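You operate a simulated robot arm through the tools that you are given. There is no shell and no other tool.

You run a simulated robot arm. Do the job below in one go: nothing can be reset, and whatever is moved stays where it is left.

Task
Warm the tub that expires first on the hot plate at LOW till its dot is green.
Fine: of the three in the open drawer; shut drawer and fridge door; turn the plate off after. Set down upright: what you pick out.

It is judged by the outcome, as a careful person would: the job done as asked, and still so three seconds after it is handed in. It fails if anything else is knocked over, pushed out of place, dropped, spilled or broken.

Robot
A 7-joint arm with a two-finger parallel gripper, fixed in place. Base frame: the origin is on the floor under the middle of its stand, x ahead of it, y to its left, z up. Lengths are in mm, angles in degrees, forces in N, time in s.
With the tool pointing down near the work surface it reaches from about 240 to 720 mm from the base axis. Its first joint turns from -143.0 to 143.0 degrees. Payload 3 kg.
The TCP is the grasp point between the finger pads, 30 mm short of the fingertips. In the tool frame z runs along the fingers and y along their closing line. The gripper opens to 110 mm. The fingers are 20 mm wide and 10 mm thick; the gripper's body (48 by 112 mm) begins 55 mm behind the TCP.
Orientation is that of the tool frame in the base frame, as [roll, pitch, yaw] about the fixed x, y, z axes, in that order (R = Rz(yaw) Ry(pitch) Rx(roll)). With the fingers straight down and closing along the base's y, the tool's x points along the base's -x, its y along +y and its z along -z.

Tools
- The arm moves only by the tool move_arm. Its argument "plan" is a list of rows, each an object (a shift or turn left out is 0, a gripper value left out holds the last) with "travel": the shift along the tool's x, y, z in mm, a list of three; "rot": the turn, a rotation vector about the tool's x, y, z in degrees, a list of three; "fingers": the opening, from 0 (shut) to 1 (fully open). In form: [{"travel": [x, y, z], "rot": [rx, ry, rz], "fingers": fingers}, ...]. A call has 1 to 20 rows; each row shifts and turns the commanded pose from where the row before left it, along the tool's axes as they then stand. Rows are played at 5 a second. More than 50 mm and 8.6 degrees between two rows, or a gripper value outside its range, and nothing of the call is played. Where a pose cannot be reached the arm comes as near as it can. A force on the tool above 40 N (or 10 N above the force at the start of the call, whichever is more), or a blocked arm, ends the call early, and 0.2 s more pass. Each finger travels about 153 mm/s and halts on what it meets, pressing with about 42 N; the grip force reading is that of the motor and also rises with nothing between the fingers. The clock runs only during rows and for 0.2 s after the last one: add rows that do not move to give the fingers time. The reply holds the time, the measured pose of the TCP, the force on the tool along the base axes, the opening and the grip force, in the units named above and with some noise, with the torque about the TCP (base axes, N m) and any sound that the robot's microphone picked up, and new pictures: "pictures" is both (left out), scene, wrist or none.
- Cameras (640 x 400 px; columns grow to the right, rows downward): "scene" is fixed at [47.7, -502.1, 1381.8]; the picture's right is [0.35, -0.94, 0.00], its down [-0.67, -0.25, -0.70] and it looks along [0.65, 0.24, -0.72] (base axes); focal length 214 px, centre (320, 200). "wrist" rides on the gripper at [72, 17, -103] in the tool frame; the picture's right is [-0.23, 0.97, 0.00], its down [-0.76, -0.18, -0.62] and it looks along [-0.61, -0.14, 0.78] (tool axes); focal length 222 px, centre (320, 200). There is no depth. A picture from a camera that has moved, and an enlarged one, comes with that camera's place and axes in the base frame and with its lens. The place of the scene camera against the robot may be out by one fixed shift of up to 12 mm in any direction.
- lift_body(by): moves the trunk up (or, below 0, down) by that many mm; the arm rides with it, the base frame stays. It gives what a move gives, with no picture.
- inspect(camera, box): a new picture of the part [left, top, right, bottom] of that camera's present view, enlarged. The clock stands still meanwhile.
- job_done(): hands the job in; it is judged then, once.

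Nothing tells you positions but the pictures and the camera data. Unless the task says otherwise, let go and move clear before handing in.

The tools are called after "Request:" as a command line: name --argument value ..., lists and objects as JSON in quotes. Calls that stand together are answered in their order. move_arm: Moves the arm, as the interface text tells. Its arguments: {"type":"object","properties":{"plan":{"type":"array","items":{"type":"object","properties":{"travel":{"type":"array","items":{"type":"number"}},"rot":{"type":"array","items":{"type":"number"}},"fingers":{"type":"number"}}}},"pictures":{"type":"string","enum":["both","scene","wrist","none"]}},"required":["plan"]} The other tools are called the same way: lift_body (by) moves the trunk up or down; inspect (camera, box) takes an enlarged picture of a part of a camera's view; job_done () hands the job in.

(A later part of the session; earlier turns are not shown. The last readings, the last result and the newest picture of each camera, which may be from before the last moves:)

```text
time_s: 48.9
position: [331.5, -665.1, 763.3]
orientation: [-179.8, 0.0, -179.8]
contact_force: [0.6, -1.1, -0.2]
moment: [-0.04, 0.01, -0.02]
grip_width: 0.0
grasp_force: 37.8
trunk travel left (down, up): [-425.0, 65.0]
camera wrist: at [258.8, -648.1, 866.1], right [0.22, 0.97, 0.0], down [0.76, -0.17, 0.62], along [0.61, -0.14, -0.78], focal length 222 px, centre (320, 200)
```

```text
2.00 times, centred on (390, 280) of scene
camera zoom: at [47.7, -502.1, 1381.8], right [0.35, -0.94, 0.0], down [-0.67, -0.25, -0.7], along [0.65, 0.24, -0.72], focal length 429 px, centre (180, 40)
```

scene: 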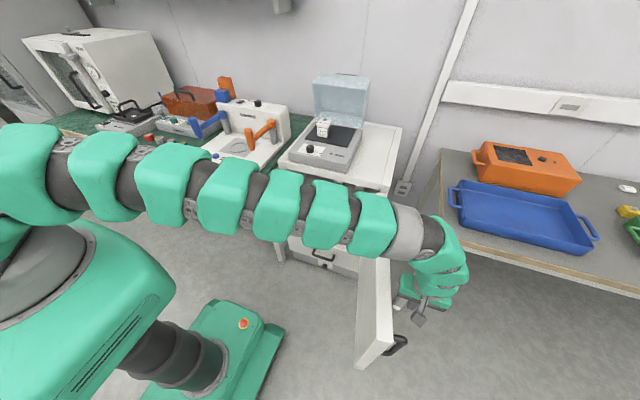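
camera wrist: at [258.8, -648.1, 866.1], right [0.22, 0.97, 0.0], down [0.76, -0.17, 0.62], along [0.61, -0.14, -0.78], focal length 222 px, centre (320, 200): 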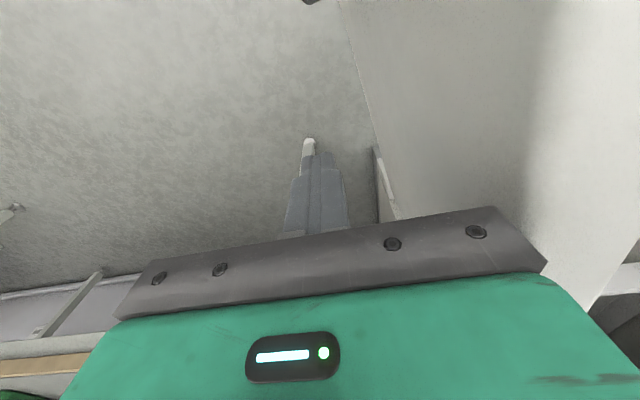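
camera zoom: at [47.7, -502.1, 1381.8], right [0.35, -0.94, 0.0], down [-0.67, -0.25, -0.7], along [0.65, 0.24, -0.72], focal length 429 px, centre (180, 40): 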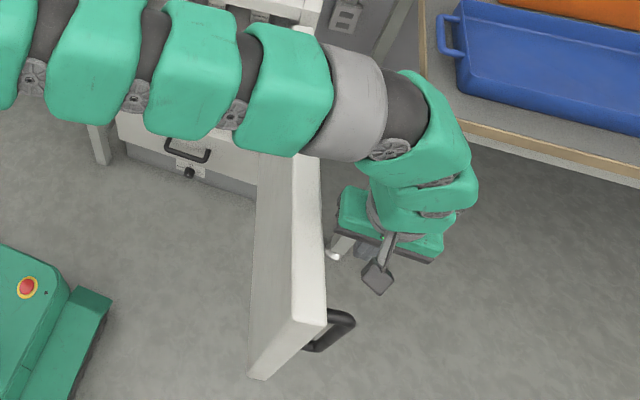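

The fingers are beside the door's outer face with nothing touching yet. I'll push along the door's arc slowly and check after the first 30° or so.

Request:
move_arm --plan '[{"travel": [0, 20, 0]}, {"travel": [0, 15, 0]}, {"travel": [0, 12, 0]}, {"travel": [1.4, 12, 0]}, {"travel": [1.5, 12, 0]}, {"travel": [1.2, 11.2, 0]}, {"travel": [1.3, 15.8, 0]}, {"travel": [1, 16, 0]}, {"travel": [0, 16, 0]}, {"travel": [-0.5, 15.8, 0]}, {"travel": [-1.5, 16.2, 0]}, {"travel": [-1.8, 15.6, 0]}, {"travel": [-2.7, 15.6, 0]}, {"travel": [-3.3, 15.6, 0]}, {"travel": [-4.2, 15.4, 0]}, {"travel": [-4.6, 15.2, 0]}]' --pictures "both"

```text
time_s: 52.3
position: [342.3, -425.5, 761.6]
orientation: [-179.9, -0.2, -179.9]
contact_force: [-0.2, 0.5, 0.0]
moment: [0.01, 0.0, 0.05]
grip_width: 0.0
grasp_force: 37.7
trunk travel left (down, up): [-425.0, 65.0]
camera wrist: at [269.8, -408.1, 865.2], right [0.22, 0.97, 0.0], down [0.76, -0.17, 0.62], along [0.61, -0.14, -0.78], focal length 222 px, centre (320, 200)
```

scene: 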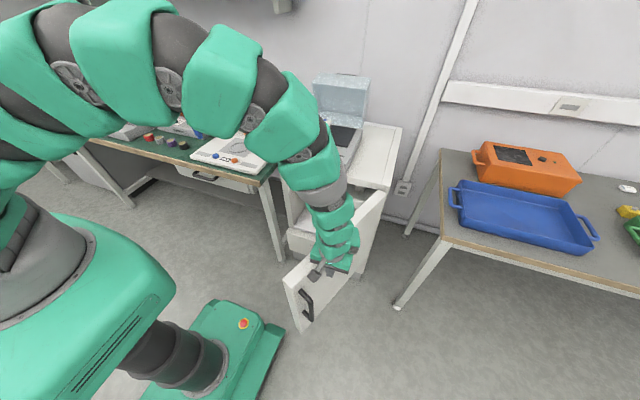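
wrist: 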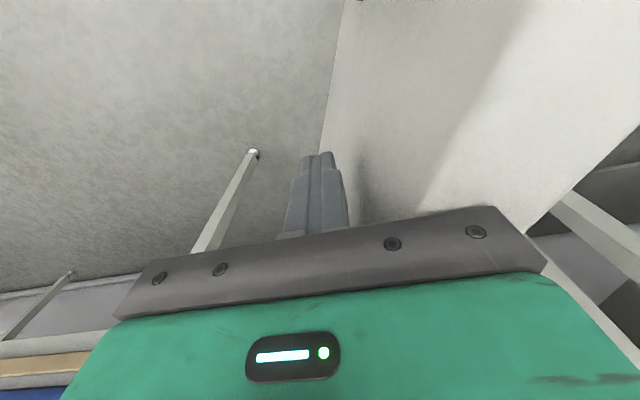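

The door is swinging with the fingers at almost no force. I'll continue along the arc.

Request:
move_arm --plan '[{"travel": [-6, 15, 0]}, {"travel": [-6.2, 14.7, 0]}, {"travel": [-6.7, 14.5, 0]}, {"travel": [-7.2, 14.2, 0]}, {"travel": [-8, 13.8, 0]}, {"travel": [-8.4, 13.6, 0]}, {"travel": [-9.1, 13, 0]}, {"travel": [-9.6, 12.7, 0]}, {"travel": [-10.2, 12.2, 0]}, {"travel": [-10.6, 11.9, 0]}, {"travel": [-11.2, 11.3, 0]}, {"travel": [-11.7, 10.9, 0]}, {"travel": [-12.2, 10.2, 0]}, {"travel": [-12.5, 9.9, 0]}, {"travel": [-13, 9.1, 0]}, {"travel": [-13.4, 8.7, 0]}]' --pictures "both"

Request:
inspect --camera "scene" --box '[260, 130, 420, 290]'

```text
time_s: 55.7
position: [499.5, -228.2, 760.3]
orientation: [-179.9, 0.0, -179.7]
contact_force: [3.2, -7.4, 14.0]
moment: [1.19, -0.15, -0.36]
grip_width: 0.0
grasp_force: 38.0
trunk travel left (down, up): [-425.0, 65.0]
camera wrist: at [425.9, -211.4, 864.5], right [0.22, 0.97, 0.0], down [0.76, -0.17, 0.62], along [0.61, -0.14, -0.78], focal length 222 px, centre (320, 200)
```

scene: 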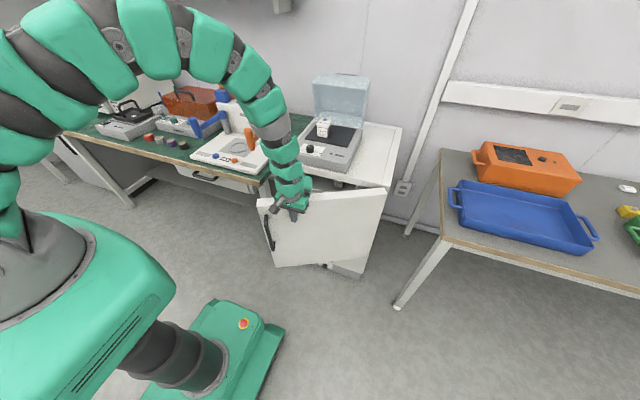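
wrist: 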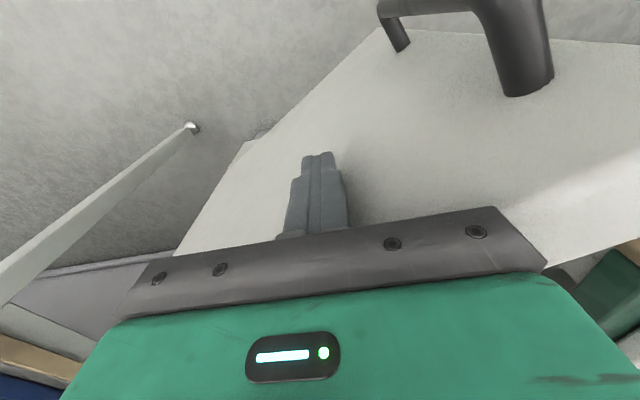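

```text
2.50 times, centred on (340, 210) of scene
camera zoom: at [47.7, -502.1, 1381.8], right [0.35, -0.94, 0.0], down [-0.67, -0.25, -0.7], along [0.65, 0.24, -0.72], focal length 536 px, centre (270, 175)
```

zoom: 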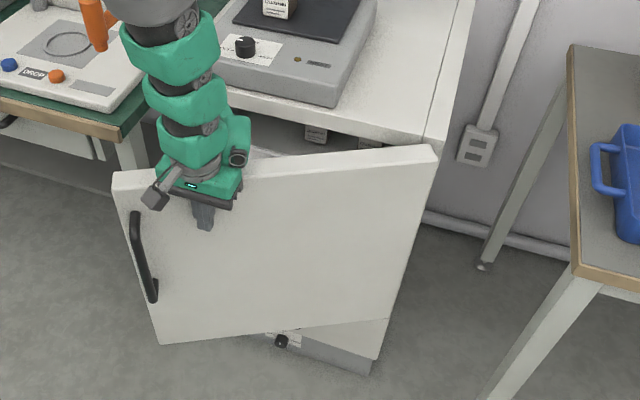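

The gripper body is now just touching the door's top edge (14 N upward). I'll rise 15 mm before finishing the swing.

Request:
move_arm --plan '[{"travel": [0, 0, -8]}, {"travel": [0, 0, -8]}, {"travel": [0, 0, 0]}]' --pictures "none"

```text
time_s: 56.5
position: [499.1, -228.4, 777.4]
orientation: [-179.9, -0.1, -179.8]
contact_force: [-0.1, 0.5, -1.0]
moment: [0.02, 0.03, 0.03]
grip_width: 0.0
grasp_force: 38.0
trunk travel left (down, up): [-425.0, 65.0]
```

Request:
move_arm --plan '[{"travel": [-13.8, 7.9, 0]}, {"travel": [-14.1, 7.6, 0]}, {"travel": [-14.4, 6.7, 0]}, {"travel": [-14.7, 6.3, 0]}, {"travel": [-14.9, 5.4, 0]}, {"travel": [-15.1, 5, 0]}, {"travel": [-15.4, 4.1, 0]}, {"travel": [-12, 3.0, 0]}]' --pictures "both"

Request:
inspect --camera "scene" --box '[260, 130, 420, 290]'

```text
time_s: 58.3
position: [611.5, -182.6, 776.7]
orientation: [-179.9, -0.1, -179.8]
contact_force: [-0.2, -0.4, -0.6]
moment: [0.0, -0.03, -0.02]
grip_width: 0.0
grasp_force: 37.8
trunk travel left (down, up): [-425.0, 65.0]
camera wrist: at [539.7, -165.0, 880.4], right [0.22, 0.97, 0.0], down [0.76, -0.17, 0.62], along [0.61, -0.14, -0.78], focal length 222 px, centre (320, 200)
```

scene: 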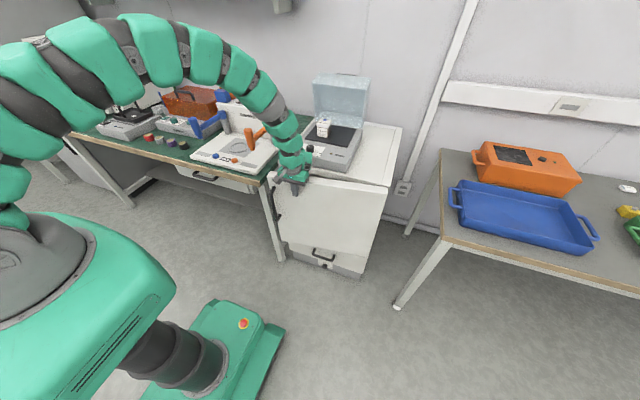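
wrist: 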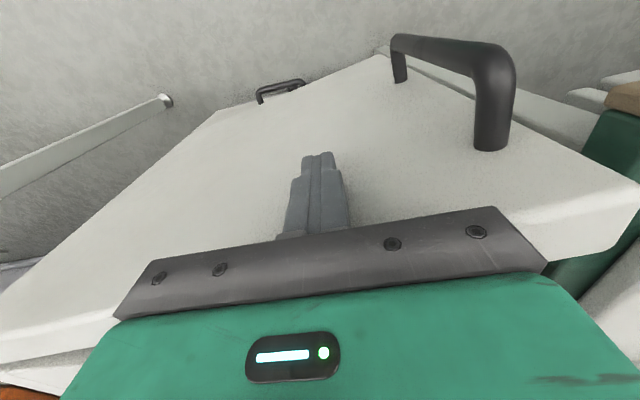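

```text
2.50 times, centred on (340, 210) of scene
camera zoom: at [47.7, -502.1, 1381.8], right [0.35, -0.94, 0.0], down [-0.67, -0.25, -0.7], along [0.65, 0.24, -0.72], focal length 536 px, centre (270, 175)
```

zoom: 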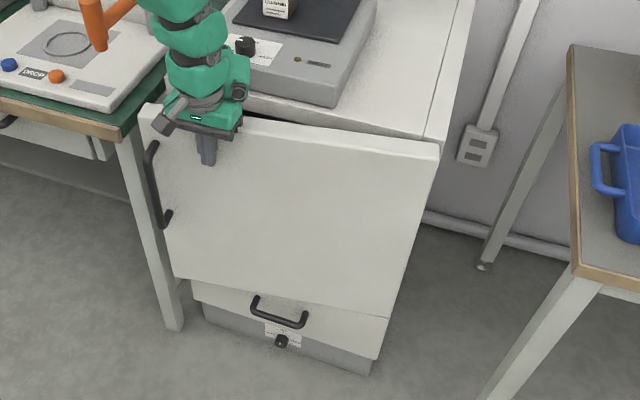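

The door is nearly shut. I'll tilt the tool 16° forward so the wrist stays clear of the hot-plate knob, then press the door home gently.

Request:
move_arm --plan '[{"travel": [6, 0, 0], "rot": [0, -8, 0]}, {"rot": [0, -8, 0]}, {"travel": [-9.6, 1.5, 2.8]}, {"travel": [-9.6, 1.5, 2.8]}, {"travel": [-9.6, 1, 2.8]}, {"travel": [-9.6, 1, 2.8]}, {"travel": [-7.7, 0.5, 2.2]}, {"travel": [-5.8, 0, 1.7]}]' --pictures "both"

Request:
inspect --camera "scene" --box '[260, 130, 420, 290]'

```text
time_s: 60.1
position: [660.7, -177.4, 774.6]
orientation: [180.0, 15.8, -179.7]
contact_force: [-1.7, -0.5, -0.8]
moment: [0.01, 0.1, 0.02]
grip_width: 0.0
grasp_force: 37.8
trunk travel left (down, up): [-425.0, 65.0]
camera wrist: at [562.0, -159.9, 854.8], right [0.22, 0.97, 0.06], down [0.56, -0.18, 0.81], along [0.8, -0.14, -0.59], focal length 222 px, centre (320, 200)
```

scene: 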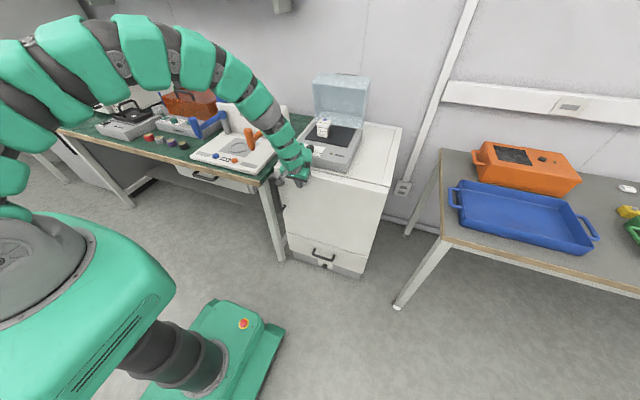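
wrist: 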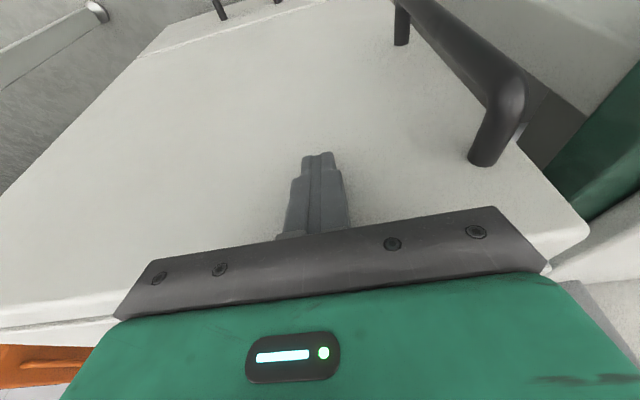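

```text
2.50 times, centred on (340, 210) of scene
camera zoom: at [47.7, -502.1, 1381.8], right [0.35, -0.94, 0.0], down [-0.67, -0.25, -0.7], along [0.65, 0.24, -0.72], focal length 536 px, centre (270, 175)
```

zoom: 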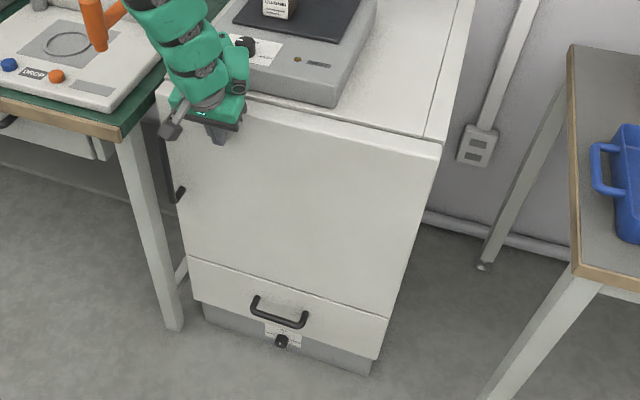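

The door looks almost flush. I'll press on in small steps until it resists firmly.

Request:
move_arm --plan '[{"travel": [-3.8, 0, 1.1]}, {"travel": [-3.8, 0, 1.1]}, {"travel": [-3.8, 0, 1.1]}, {"travel": [-3.8, 0, 1.1]}, {"travel": [-3.8, 0, 1.1]}, {"travel": [-3.8, 0, 1.1]}]' --pictures "both"

Request:
inspect --camera "scene" --box '[260, 130, 420, 290]'

```text
time_s: 60.7
position: [661.1, -175.7, 772.6]
orientation: [179.7, 15.1, 179.9]
contact_force: [-8.0, -1.4, -2.5]
moment: [0.05, 0.26, -0.06]
grip_width: 0.0
grasp_force: 38.3
trunk travel left (down, up): [-425.0, 65.0]
stopped in row 2: the force on the tool passed its limit at 46 N (the readings are from after the stop); the commanded pose is now the measured one
camera wrist: at [563.3, -160.0, 853.3], right [0.22, 0.97, 0.06], down [0.57, -0.18, 0.8], along [0.79, -0.14, -0.6], focal length 222 px, centre (320, 200)
```

scene: 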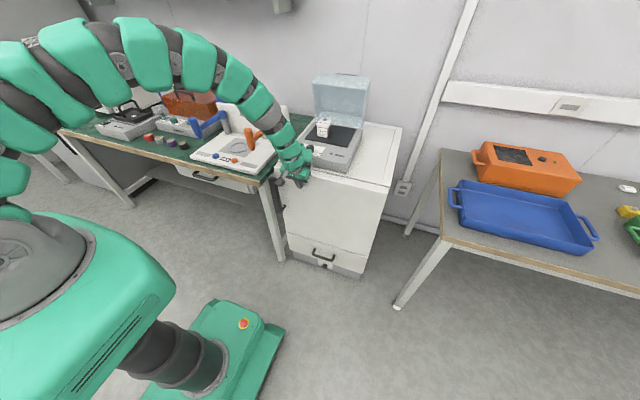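
wrist: 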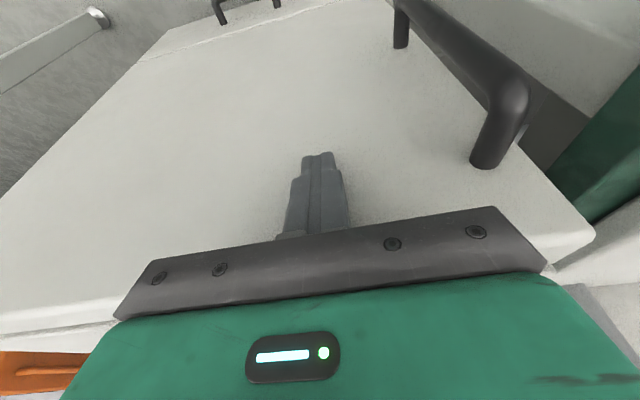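

```text
2.50 times, centred on (340, 210) of scene
camera zoom: at [47.7, -502.1, 1381.8], right [0.35, -0.94, 0.0], down [-0.67, -0.25, -0.7], along [0.65, 0.24, -0.72], focal length 536 px, centre (270, 175)
```

zoom: 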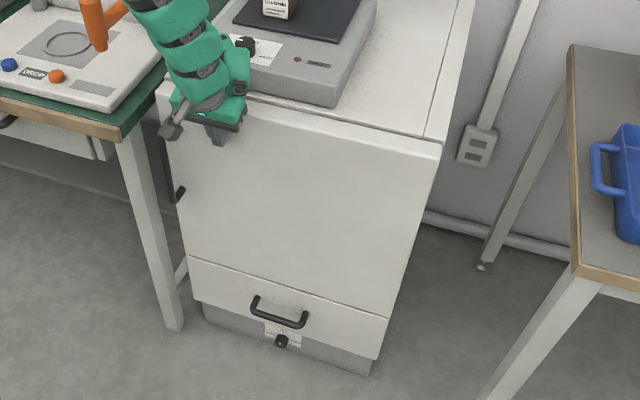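

The door stopped firmly at 46 N. I'll back off, rise, and check that it sits flush all round.

Request:
move_arm --plan '[{"travel": [19, 0, -5.5]}, {"travel": [38, 0, -11]}, {"travel": [-11, 0, -38]}, {"travel": [-13.8, 0, -48]}, {"travel": [-13.8, 0, -48]}, {"travel": [-13.8, 0, -48], "rot": [0, 8, 0]}, {"travel": [-7, 0, -49], "rot": [0, 7.8, 0]}, {"travel": [0, 0, 0]}]' --pictures "both"

Request:
inspect --camera "scene" --box '[270, 150, 400, 250]'

Request:
inspect --camera "wrist" --box '[160, 60, 480, 260]'

```text
time_s: 62.5
position: [604.4, -178.3, 1015.8]
orientation: [179.8, -0.7, -179.9]
contact_force: [-0.4, -0.7, 0.5]
moment: [0.02, -0.01, -0.01]
grip_width: 0.1
grasp_force: 38.5
trunk travel left (down, up): [-425.0, 65.0]
camera wrist: at [532.3, -161.5, 1119.9], right [0.22, 0.97, 0.0], down [0.77, -0.18, 0.61], along [0.6, -0.14, -0.79], focal length 222 px, centre (320, 200)
```

scene: 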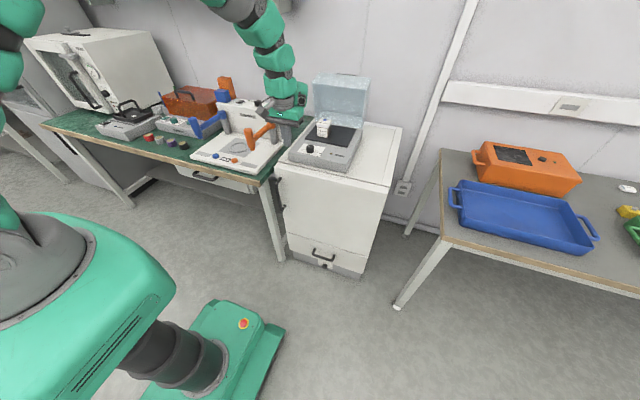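
wrist: 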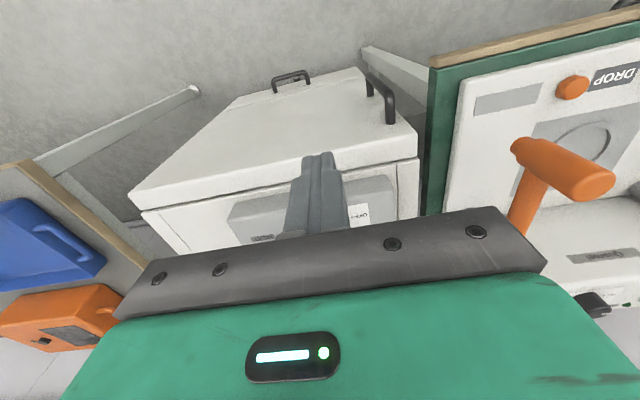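

```text
4.00 times, centred on (335, 200) of scene
camera zoom: at [47.7, -502.1, 1381.8], right [0.35, -0.94, 0.0], down [-0.67, -0.25, -0.7], along [0.65, 0.24, -0.72], focal length 858 px, centre (260, 200)
```

zoom: 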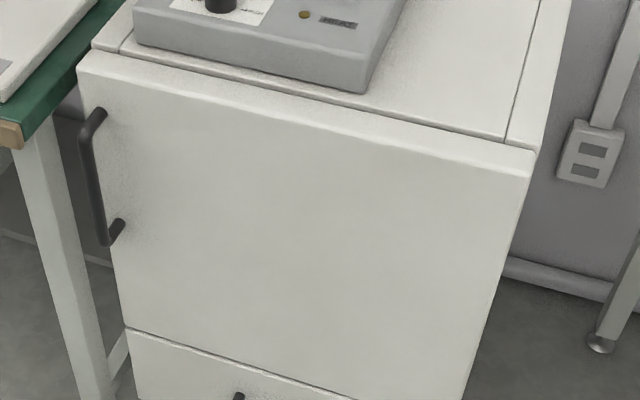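

```text
2.00 times, centred on (320, 160) of wrist
camera zoom: at [532.3, -161.5, 1119.9], right [0.22, 0.97, 0.0], down [0.77, -0.18, 0.61], along [0.6, -0.14, -0.79], focal length 444 px, centre (320, 280)
```

zoom: 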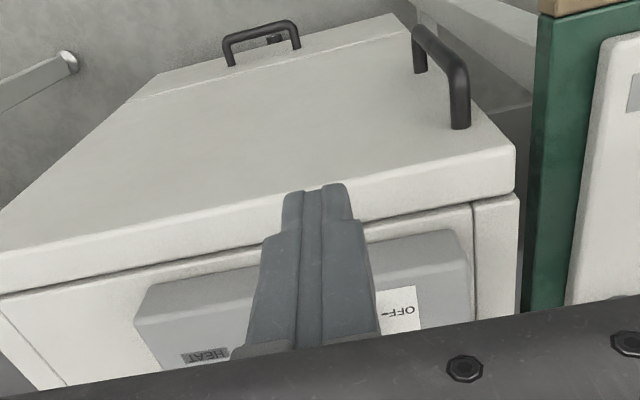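

The door is flush with an even gap, and the drawer is shut behind it. Next is the knob at about (768, -189), top z≈892. I'll move above it, open the fingers partway, and pre-turn the hand -45° so the quarter turn stays within wrist range.

Request:
move_arm --plan '[{"travel": [-41, -2.7, 8], "rot": [0, -0.7, 0], "fingers": 0.55}, {"travel": [-41, -2.7, 8]}, {"travel": [-41, -2.7, 8]}, {"travel": [-41, -2.7, 8]}, {"rot": [0, 0, -7.5]}, {"rot": [0, 0, -7.5]}, {"rot": [0, 0, -7.5]}, {"rot": [0, 0, -7.5]}, {"rot": [0, 0, -7.5]}, {"rot": [0, 0, -7.5]}, {"travel": [0, 0, 0]}]' --pictures "both"

Request:
inspect --camera "wrist" --box '[160, 40, 480, 240]'

Request:
inspect --camera "scene" --box '[270, 80, 390, 180]'

```text
time_s: 64.9
position: [771.2, -187.4, 980.7]
orientation: [180.0, 0.2, -134.7]
contact_force: [-0.1, -0.2, -0.6]
moment: [0.0, 0.05, 0.0]
grip_width: 60.4
grasp_force: 0.0
trunk travel left (down, up): [-425.0, 65.0]
camera wrist: at [707.0, -227.6, 1084.4], right [-0.53, 0.85, 0.0], down [0.66, 0.41, 0.63], along [0.53, 0.33, -0.78], focal length 222 px, centre (320, 200)
```

scene: 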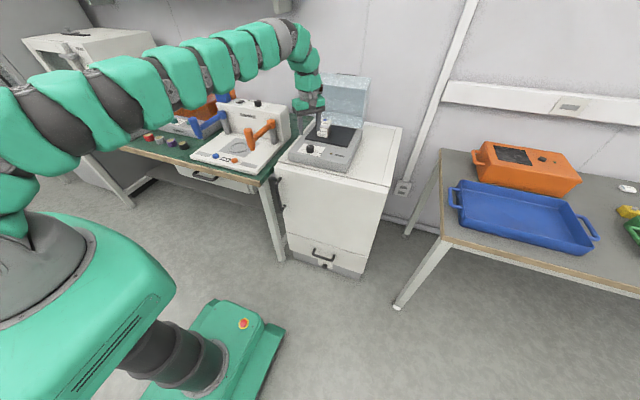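
wrist: 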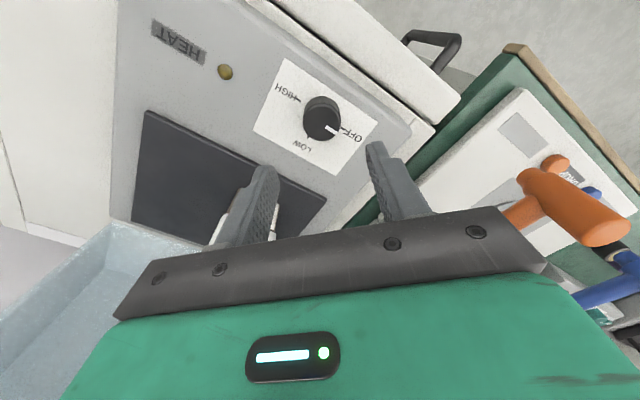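

```text
2.00 times, centred on (320, 140) of wrist
camera zoom: at [707.0, -227.6, 1084.4], right [-0.53, 0.85, 0.0], down [0.66, 0.41, 0.63], along [0.53, 0.33, -0.78], focal length 444 px, centre (320, 320)
```

zoom: 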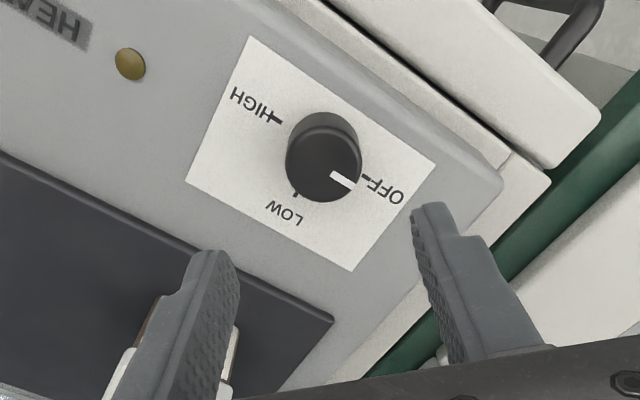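

```text
4.00 times, centred on (330, 130) of scene
camera zoom: at [47.7, -502.1, 1381.8], right [0.35, -0.94, 0.0], down [-0.67, -0.25, -0.7], along [0.65, 0.24, -0.72], focal length 858 px, centre (280, 480)
```

zoom: 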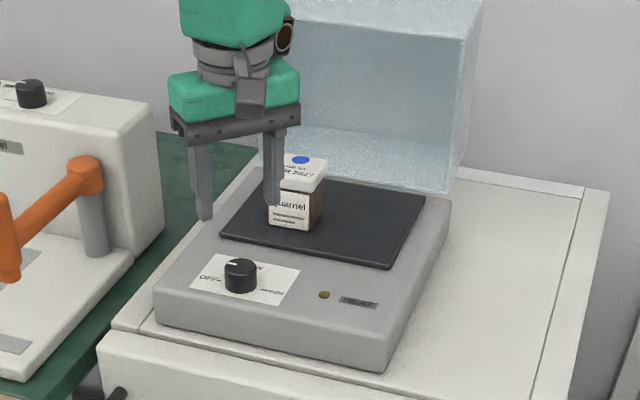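

The fingers straddle the knob's line, and the knob is near (766, -190). I'll nudge over to centre and go down to about z=905, with the tips just above the control panel.

Request:
move_arm --plan '[{"travel": [4.9, 1.4, 0]}, {"travel": [0, 0, 25]}, {"travel": [0, 0, 25]}, {"travel": [0, 0, 15]}, {"travel": [0, 0, 10]}, {"travel": [0, 0, 0]}]' --pictures "both"

Request:
inspect --camera "wrist" --box '[160, 40, 480, 240]'

Request:
inspect --camera "scene" --box '[280, 110, 360, 170]'

```text
time_s: 66.3
position: [767.4, -189.3, 906.1]
orientation: [-179.9, 0.3, -134.9]
contact_force: [-0.4, -0.1, 0.2]
moment: [0.01, -0.02, -0.02]
grip_width: 60.6
grasp_force: 0.0
trunk travel left (down, up): [-425.0, 65.0]
camera wrist: at [703.2, -229.5, 1010.0], right [-0.53, 0.85, 0.0], down [0.66, 0.41, 0.63], along [0.53, 0.33, -0.78], focal length 222 px, centre (320, 200)
```

scene: 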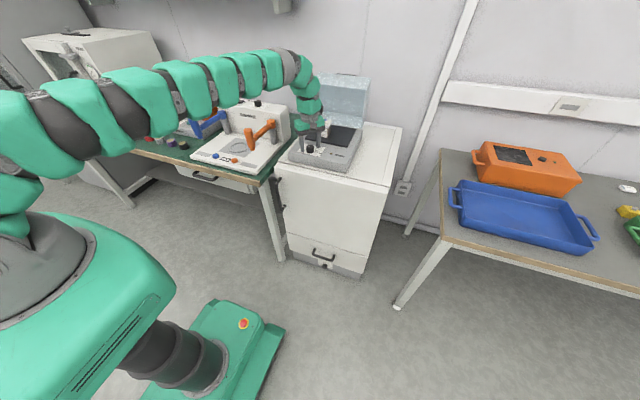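
wrist: 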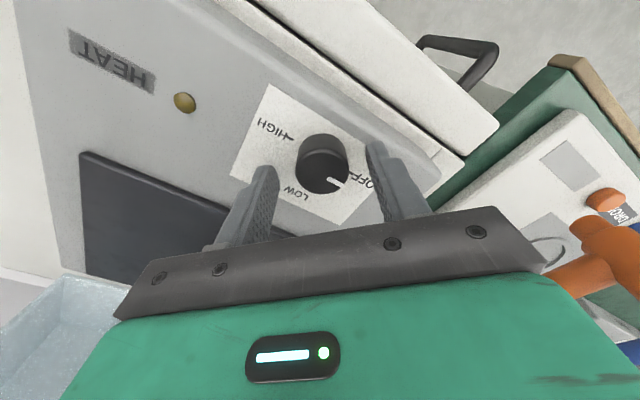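

```text
2.00 times, centred on (320, 140) of wrist
camera zoom: at [703.2, -229.5, 1010.0], right [-0.53, 0.85, 0.0], down [0.66, 0.41, 0.63], along [0.53, 0.33, -0.78], focal length 444 px, centre (320, 320)
```

zoom: 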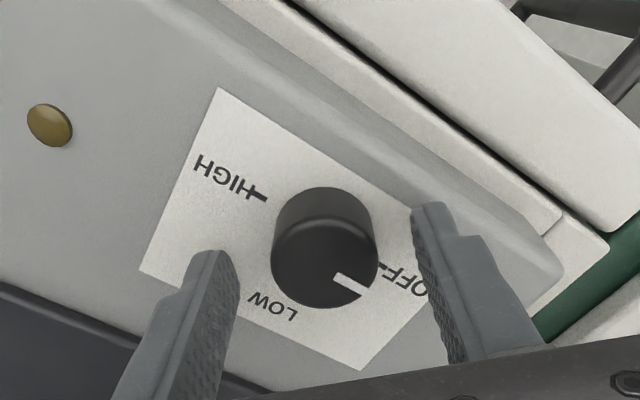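

```text
6.67 times, centred on (320, 140) of scene
camera zoom: at [47.7, -502.1, 1381.8], right [0.35, -0.94, 0.0], down [-0.67, -0.25, -0.7], along [0.65, 0.24, -0.72], focal length 1430 px, centre (320, 600)
```

zoom: 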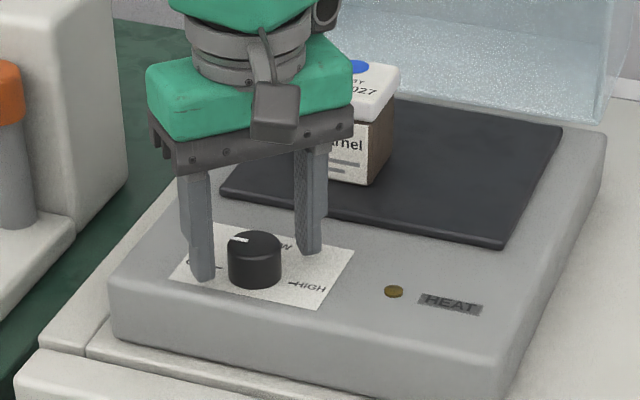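

Alignment looks good. I'll nudge 2–3 mm to centre, go down 4 mm, and close gently on the knob.

Request:
move_arm --plan '[{"travel": [2.5, 1.5, 4]}, {"travel": [0, 0, 0], "fingers": 0.2}, {"travel": [0, 0, 0]}, {"travel": [0, 0, 0]}]' --pictures "both"

Request:
inspect --camera "wrist" --box '[160, 40, 480, 240]'

Request:
inspect --camera "scene" --box '[280, 110, 360, 170]'

```text
time_s: 67.3
position: [764.4, -192.5, 902.8]
orientation: [180.0, 0.5, -135.0]
contact_force: [0.8, -0.3, 5.8]
moment: [0.03, 0.79, 0.01]
grip_width: 33.8
grasp_force: 45.0
trunk travel left (down, up): [-425.0, 65.0]
camera wrist: at [700.0, -230.2, 1006.7], right [-0.53, 0.85, 0.0], down [0.66, 0.41, 0.63], along [0.53, 0.33, -0.78], focal length 222 px, centre (320, 200)
```

scene: 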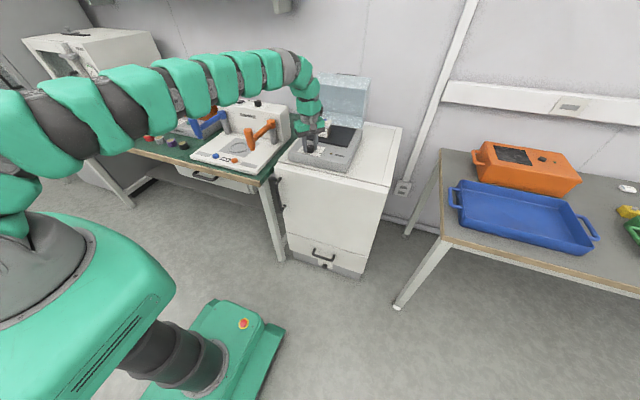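
wrist: 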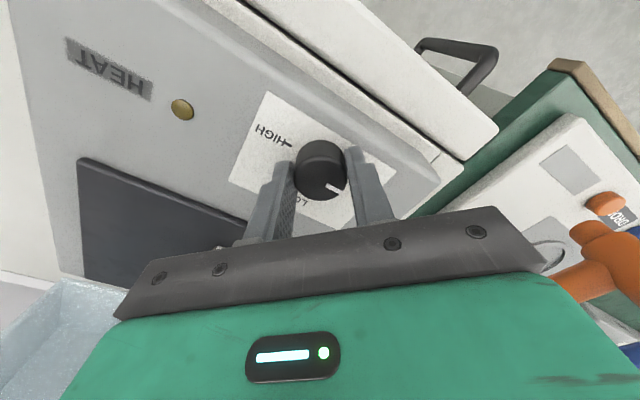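

```text
2.00 times, centred on (320, 140) of wrist
camera zoom: at [700.0, -230.2, 1006.7], right [-0.53, 0.85, 0.0], down [0.66, 0.41, 0.63], along [0.53, 0.33, -0.78], focal length 444 px, centre (320, 320)
```

zoom: 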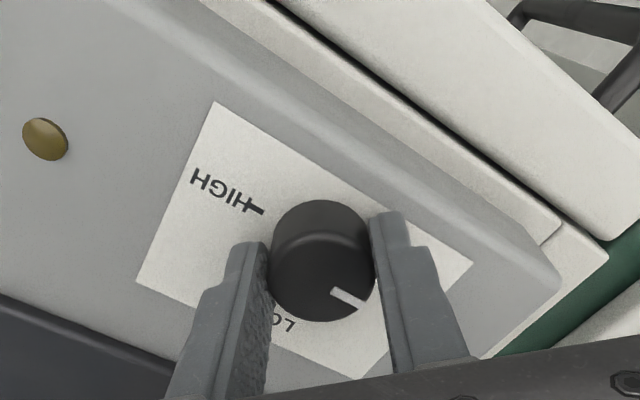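

```text
6.67 times, centred on (320, 140) of scene
camera zoom: at [47.7, -502.1, 1381.8], right [0.35, -0.94, 0.0], down [-0.67, -0.25, -0.7], along [0.65, 0.24, -0.72], focal length 1430 px, centre (320, 600)
```

zoom: 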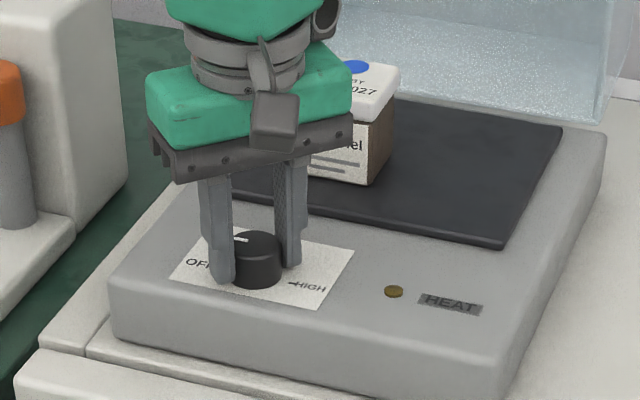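

The knob is gripped at 34 mm. I'll turn it clockwise 45° first and check that it follows.

Request:
move_arm --plan '[{"rot": [0, 0, 7.5]}, {"rot": [0, 0, 7.5]}, {"rot": [0, 0, 7.5]}, {"rot": [0, 0, 7.5]}, {"rot": [0, 0, 7.5]}, {"rot": [0, 0, 7.5]}, {"travel": [0, 0, 0]}]' --pictures "both"

Request:
inspect --camera "wrist" --box '[160, 40, 480, 240]'

```text
time_s: 68.9
position: [763.4, -189.0, 903.7]
orientation: [179.8, 0.4, -179.9]
contact_force: [6.2, 7.9, 20.1]
moment: [-0.18, -0.46, 0.01]
grip_width: 33.5
grasp_force: 45.2
trunk travel left (down, up): [-425.0, 65.0]
camera wrist: at [689.9, -173.0, 1006.6], right [0.22, 0.97, 0.01], down [0.76, -0.18, 0.63], along [0.61, -0.14, -0.78], focal length 222 px, centre (320, 200)
```

scene: 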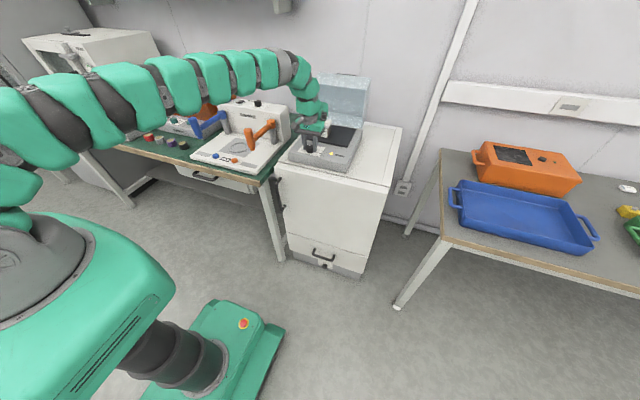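
wrist: 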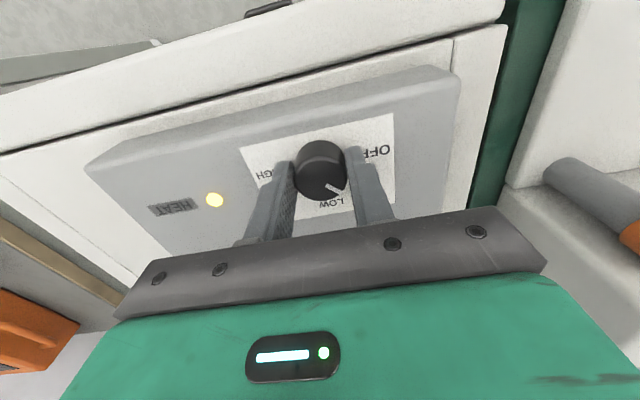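

```text
2.00 times, centred on (320, 140) of wrist
camera zoom: at [689.9, -173.0, 1006.6], right [0.22, 0.97, 0.01], down [0.76, -0.18, 0.63], along [0.61, -0.14, -0.78], focal length 444 px, centre (320, 320)
```

zoom: 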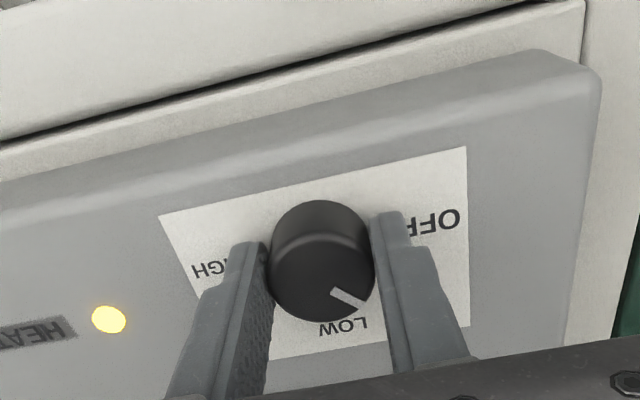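

The knob followed and the HEAT lamp is lit, with the pointer about halfway to LOW. I'll ease up 2 mm off the panel and finish the quarter turn.

Request:
move_arm --plan '[{"travel": [0, 0, -2]}, {"rot": [0, 0, 7.5]}, {"rot": [0, 0, 7.5]}, {"rot": [0, 0, 7.5]}, {"rot": [0, 0, 7.5]}, {"rot": [0, 0, 7.5]}, {"rot": [0, 0, 6.5]}, {"travel": [0, 0, 0]}]' --pictures "both"

Request:
inspect --camera "wrist" --box '[160, 40, 480, 240]'

Request:
inspect --camera "scene" --box '[280, 100, 360, 170]'

```text
time_s: 70.7
position: [764.4, -190.0, 903.3]
orientation: [179.7, -0.1, 136.0]
contact_force: [3.8, 18.6, -6.8]
moment: [0.09, 0.59, 0.04]
grip_width: 33.6
grasp_force: 45.4
trunk travel left (down, up): [-425.0, 65.0]
camera wrist: at [722.9, -126.4, 1007.2], right [0.84, 0.54, 0.0], down [0.42, -0.66, 0.62], along [0.34, -0.52, -0.78], focal length 222 px, centre (320, 200)
```

scene: 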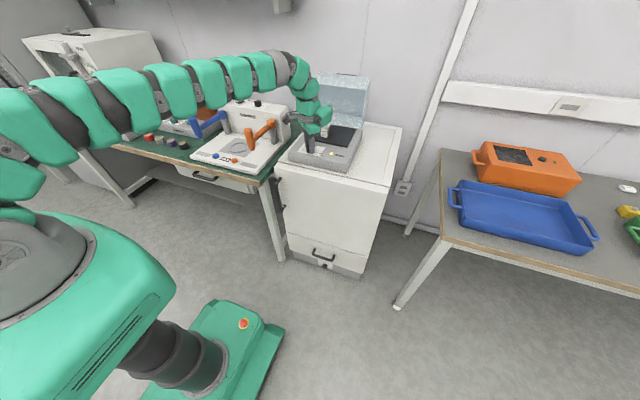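
wrist: 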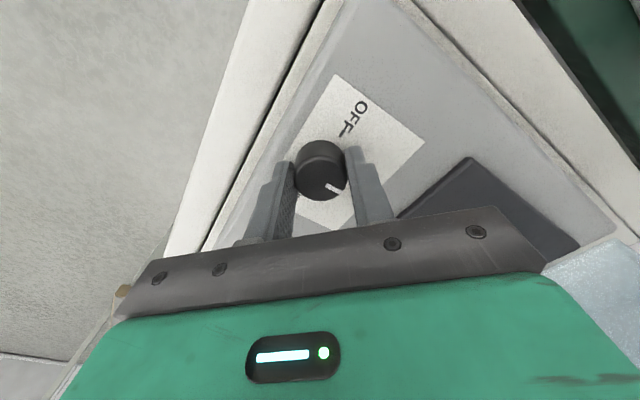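

```text
2.00 times, centred on (320, 140) of wrist
camera zoom: at [722.9, -126.4, 1007.2], right [0.84, 0.54, 0.0], down [0.42, -0.66, 0.62], along [0.34, -0.52, -0.78], focal length 444 px, centre (320, 320)
```

zoom: 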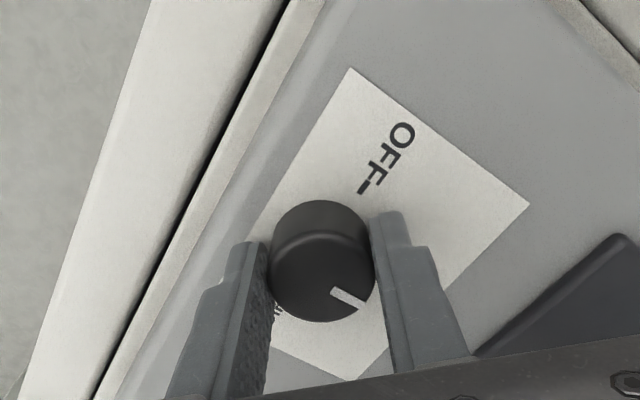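

```text
5.71 times, centred on (320, 135) of scene
camera zoom: at [47.7, -502.1, 1381.8], right [0.35, -0.94, 0.0], down [-0.67, -0.25, -0.7], along [0.65, 0.24, -0.72], focal length 1226 px, centre (320, 571)
```

zoom: 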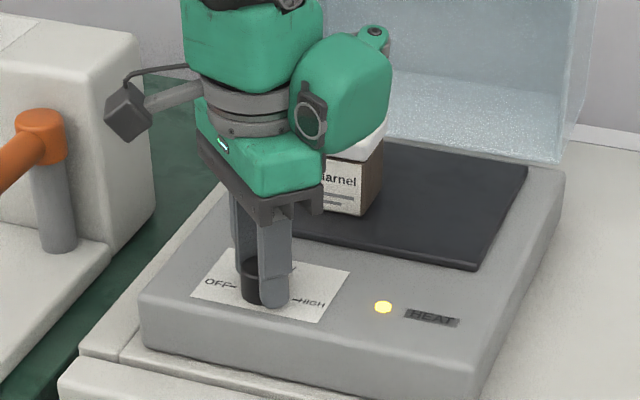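

The hand has turned a full quarter turn. I'll let go of the knob, rise and move back so I can verify the pointer is at LOW and watch the tub's dot.

Request:
move_arm --plan '[{"travel": [0, 0, 0], "fingers": 0.55}, {"travel": [0, 0, -10]}, {"travel": [0, 0, -40]}, {"travel": [18, -17.3, -40]}, {"travel": [34, -33, -10]}, {"travel": [34, -33, 0]}]' --pictures "both"

Request:
inspect --camera "scene" --box '[280, 100, 360, 170]'

Request:
inspect --camera "scene" --box '[300, 135, 330, 160]'

```text
time_s: 72.1
position: [641.4, -190.7, 1003.2]
orientation: [179.8, 0.0, 136.2]
contact_force: [0.1, 0.0, 0.2]
moment: [0.02, 0.03, -0.01]
grip_width: 60.4
grasp_force: 0.1
trunk travel left (down, up): [-425.0, 65.0]
camera wrist: at [600.2, -128.4, 1107.1], right [0.84, 0.55, 0.0], down [0.42, -0.66, 0.62], along [0.34, -0.52, -0.78], focal length 222 px, centre (320, 200)
```

scene: 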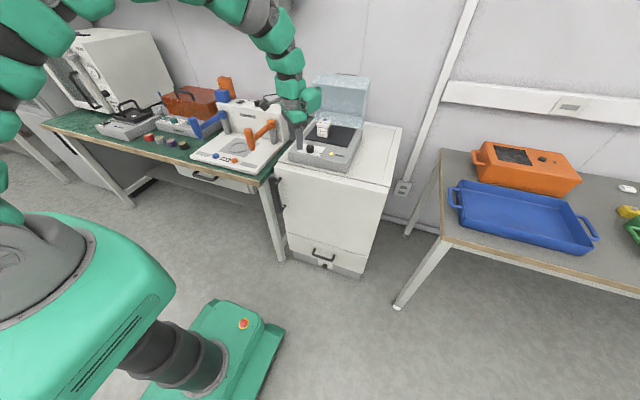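
wrist: 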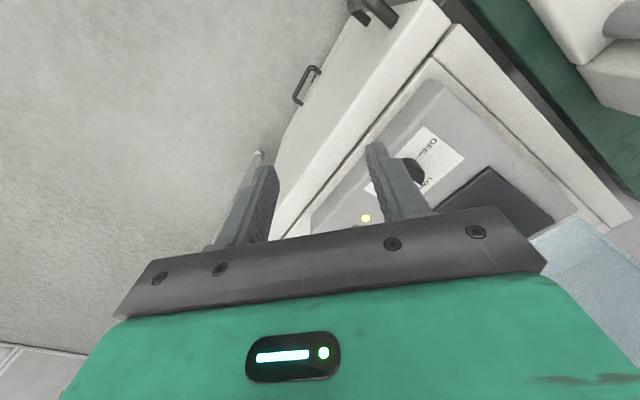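

```text
5.71 times, centred on (320, 135) of scene
camera zoom: at [47.7, -502.1, 1381.8], right [0.35, -0.94, 0.0], down [-0.67, -0.25, -0.7], along [0.65, 0.24, -0.72], focal length 1226 px, centre (320, 571)
```

zoom: 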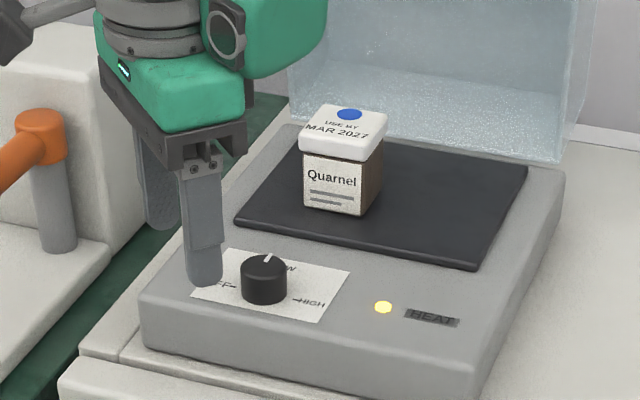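

```text
16.00 times, centred on (315, 148) of scene
camera zoom: at [47.7, -502.1, 1381.8], right [0.35, -0.94, 0.0], down [-0.67, -0.25, -0.7], along [0.65, 0.24, -0.72], focal length 3432 px, centre (400, 1040)
```

zoom: 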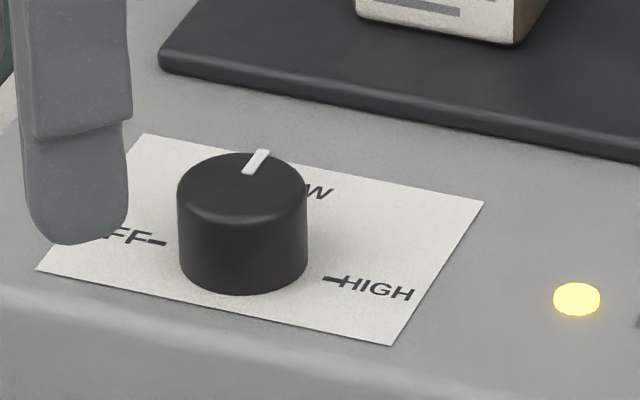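

The pointer is on LOW, the HEAT lamp is on, and the dot is still blue. I'll hold still and watch the dot.

Request:
move_arm --plan '[{"travel": [0, 0, 0]}, {"travel": [0, 0, 0]}, {"travel": [0, 0, 0]}, {"travel": [0, 0, 0]}, {"travel": [0, 0, 0]}, {"travel": [0, 0, 0]}, {"travel": [0, 0, 0]}, {"travel": [0, 0, 0]}, {"travel": [0, 0, 0]}, {"travel": [0, 0, 0]}]' --pictures "none"

Request:
inspect --camera "scene" --box '[310, 110, 340, 145]'

```text
time_s: 74.3
position: [642.5, -190.7, 1004.7]
orientation: [179.8, 0.1, 136.1]
contact_force: [0.6, -0.5, 0.6]
moment: [-0.03, 0.04, -0.01]
grip_width: 60.5
grasp_force: 0.1
trunk travel left (down, up): [-425.0, 65.0]
```

```text
11.43 times, centred on (325, 128) of scene
camera zoom: at [47.7, -502.1, 1381.8], right [0.35, -0.94, 0.0], down [-0.67, -0.25, -0.7], along [0.65, 0.24, -0.72], focal length 2451 px, centre (263, 1029)
```

zoom: 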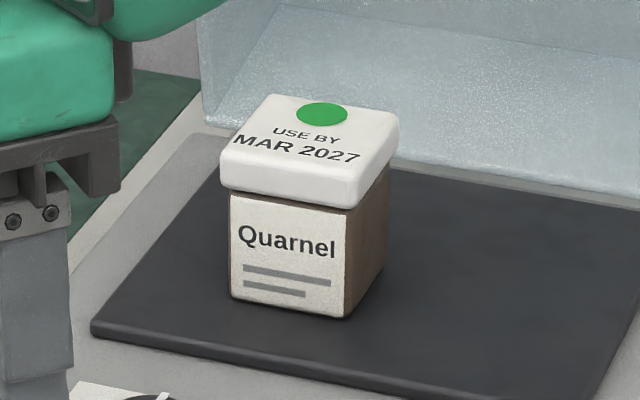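

The dot has already turned green. I'll go straight back to the knob and turn it counter-clockwise to OFF.

Request:
move_arm --plan '[{"travel": [-29, 28, 10]}, {"travel": [-29, 28, 10]}, {"travel": [-28, 27.3, 10]}, {"travel": [0, 0, 40]}, {"travel": [0, 0, 30]}, {"travel": [0, 0, 0], "fingers": 0.2}, {"travel": [0, 0, 0]}, {"rot": [0, 0, -8.2]}, {"rot": [0, 0, -8.2]}, {"rot": [0, 0, -8.2]}, {"rot": [0, 0, -8.2]}, {"rot": [0, 0, -8.2]}, {"rot": [0, 0, -8.2]}, {"rot": [0, 0, -8.2]}, {"rot": [0, 0, -8.2]}, {"rot": [0, 0, -8.2]}, {"rot": [0, 0, -8.2]}, {"rot": [0, 0, -7.5]}]' --pictures "both"

Request:
inspect --camera "scene" --box '[280, 100, 360, 170]'

Request:
inspect --camera "wrist" --box '[160, 40, 480, 240]'

```text
time_s: 77.2
position: [763.1, -190.2, 902.5]
orientation: [179.7, -0.2, -170.8]
contact_force: [-0.5, 1.5, -11.9]
moment: [-0.49, -0.68, 0.01]
grip_width: 33.3
grasp_force: 44.4
trunk travel left (down, up): [-425.0, 65.0]
stopped in row 14: the force on the tool passed its limit at 40 N (the readings are from after the stop); the commanded pose is now the measured one
camera wrist: at [688.8, -185.1, 1006.4], right [0.07, 1.0, 0.01], down [0.78, -0.06, 0.62], along [0.62, -0.04, -0.78], focal length 222 px, centre (320, 200)
```

scene: 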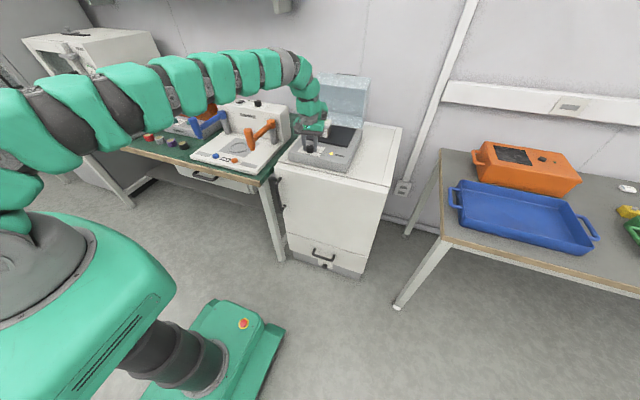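
wrist: 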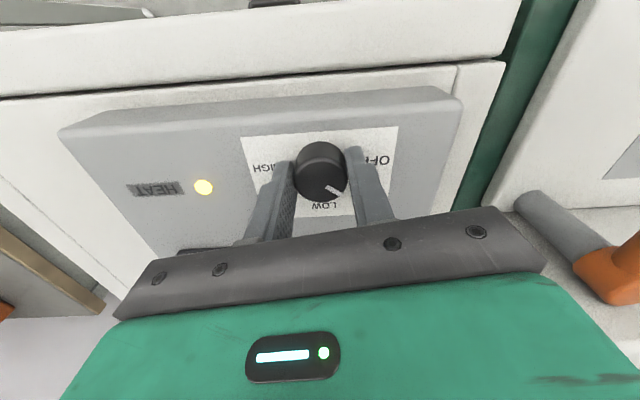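

```text
5.71 times, centred on (320, 135) of scene
camera zoom: at [47.7, -502.1, 1381.8], right [0.35, -0.94, 0.0], down [-0.67, -0.25, -0.7], along [0.65, 0.24, -0.72], focal length 1226 px, centre (320, 571)
```

zoom: 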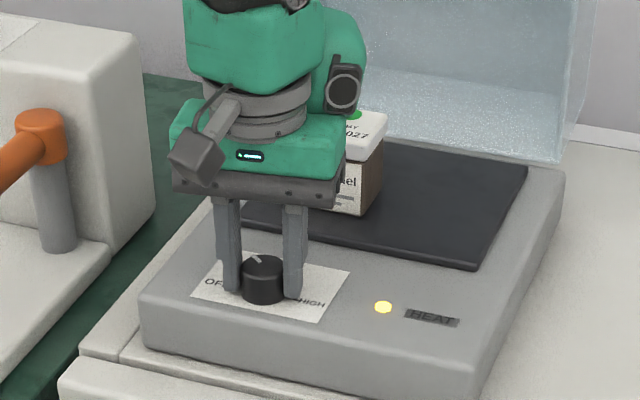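

```text
2.00 times, centred on (320, 140) of wrist
camera zoom: at [688.8, -185.1, 1006.4], right [0.07, 1.0, 0.01], down [0.78, -0.06, 0.62], along [0.62, -0.04, -0.78], focal length 444 px, centre (320, 320)
```

zoom: 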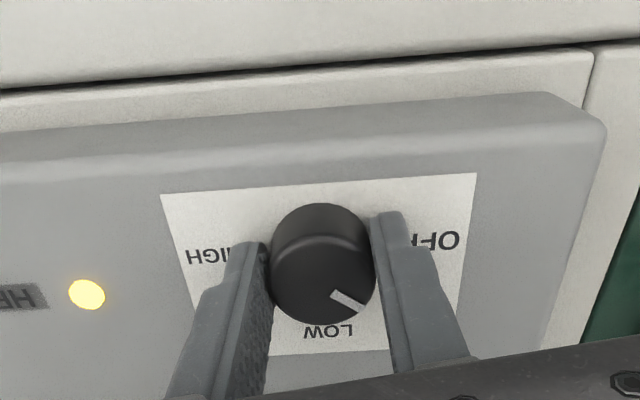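

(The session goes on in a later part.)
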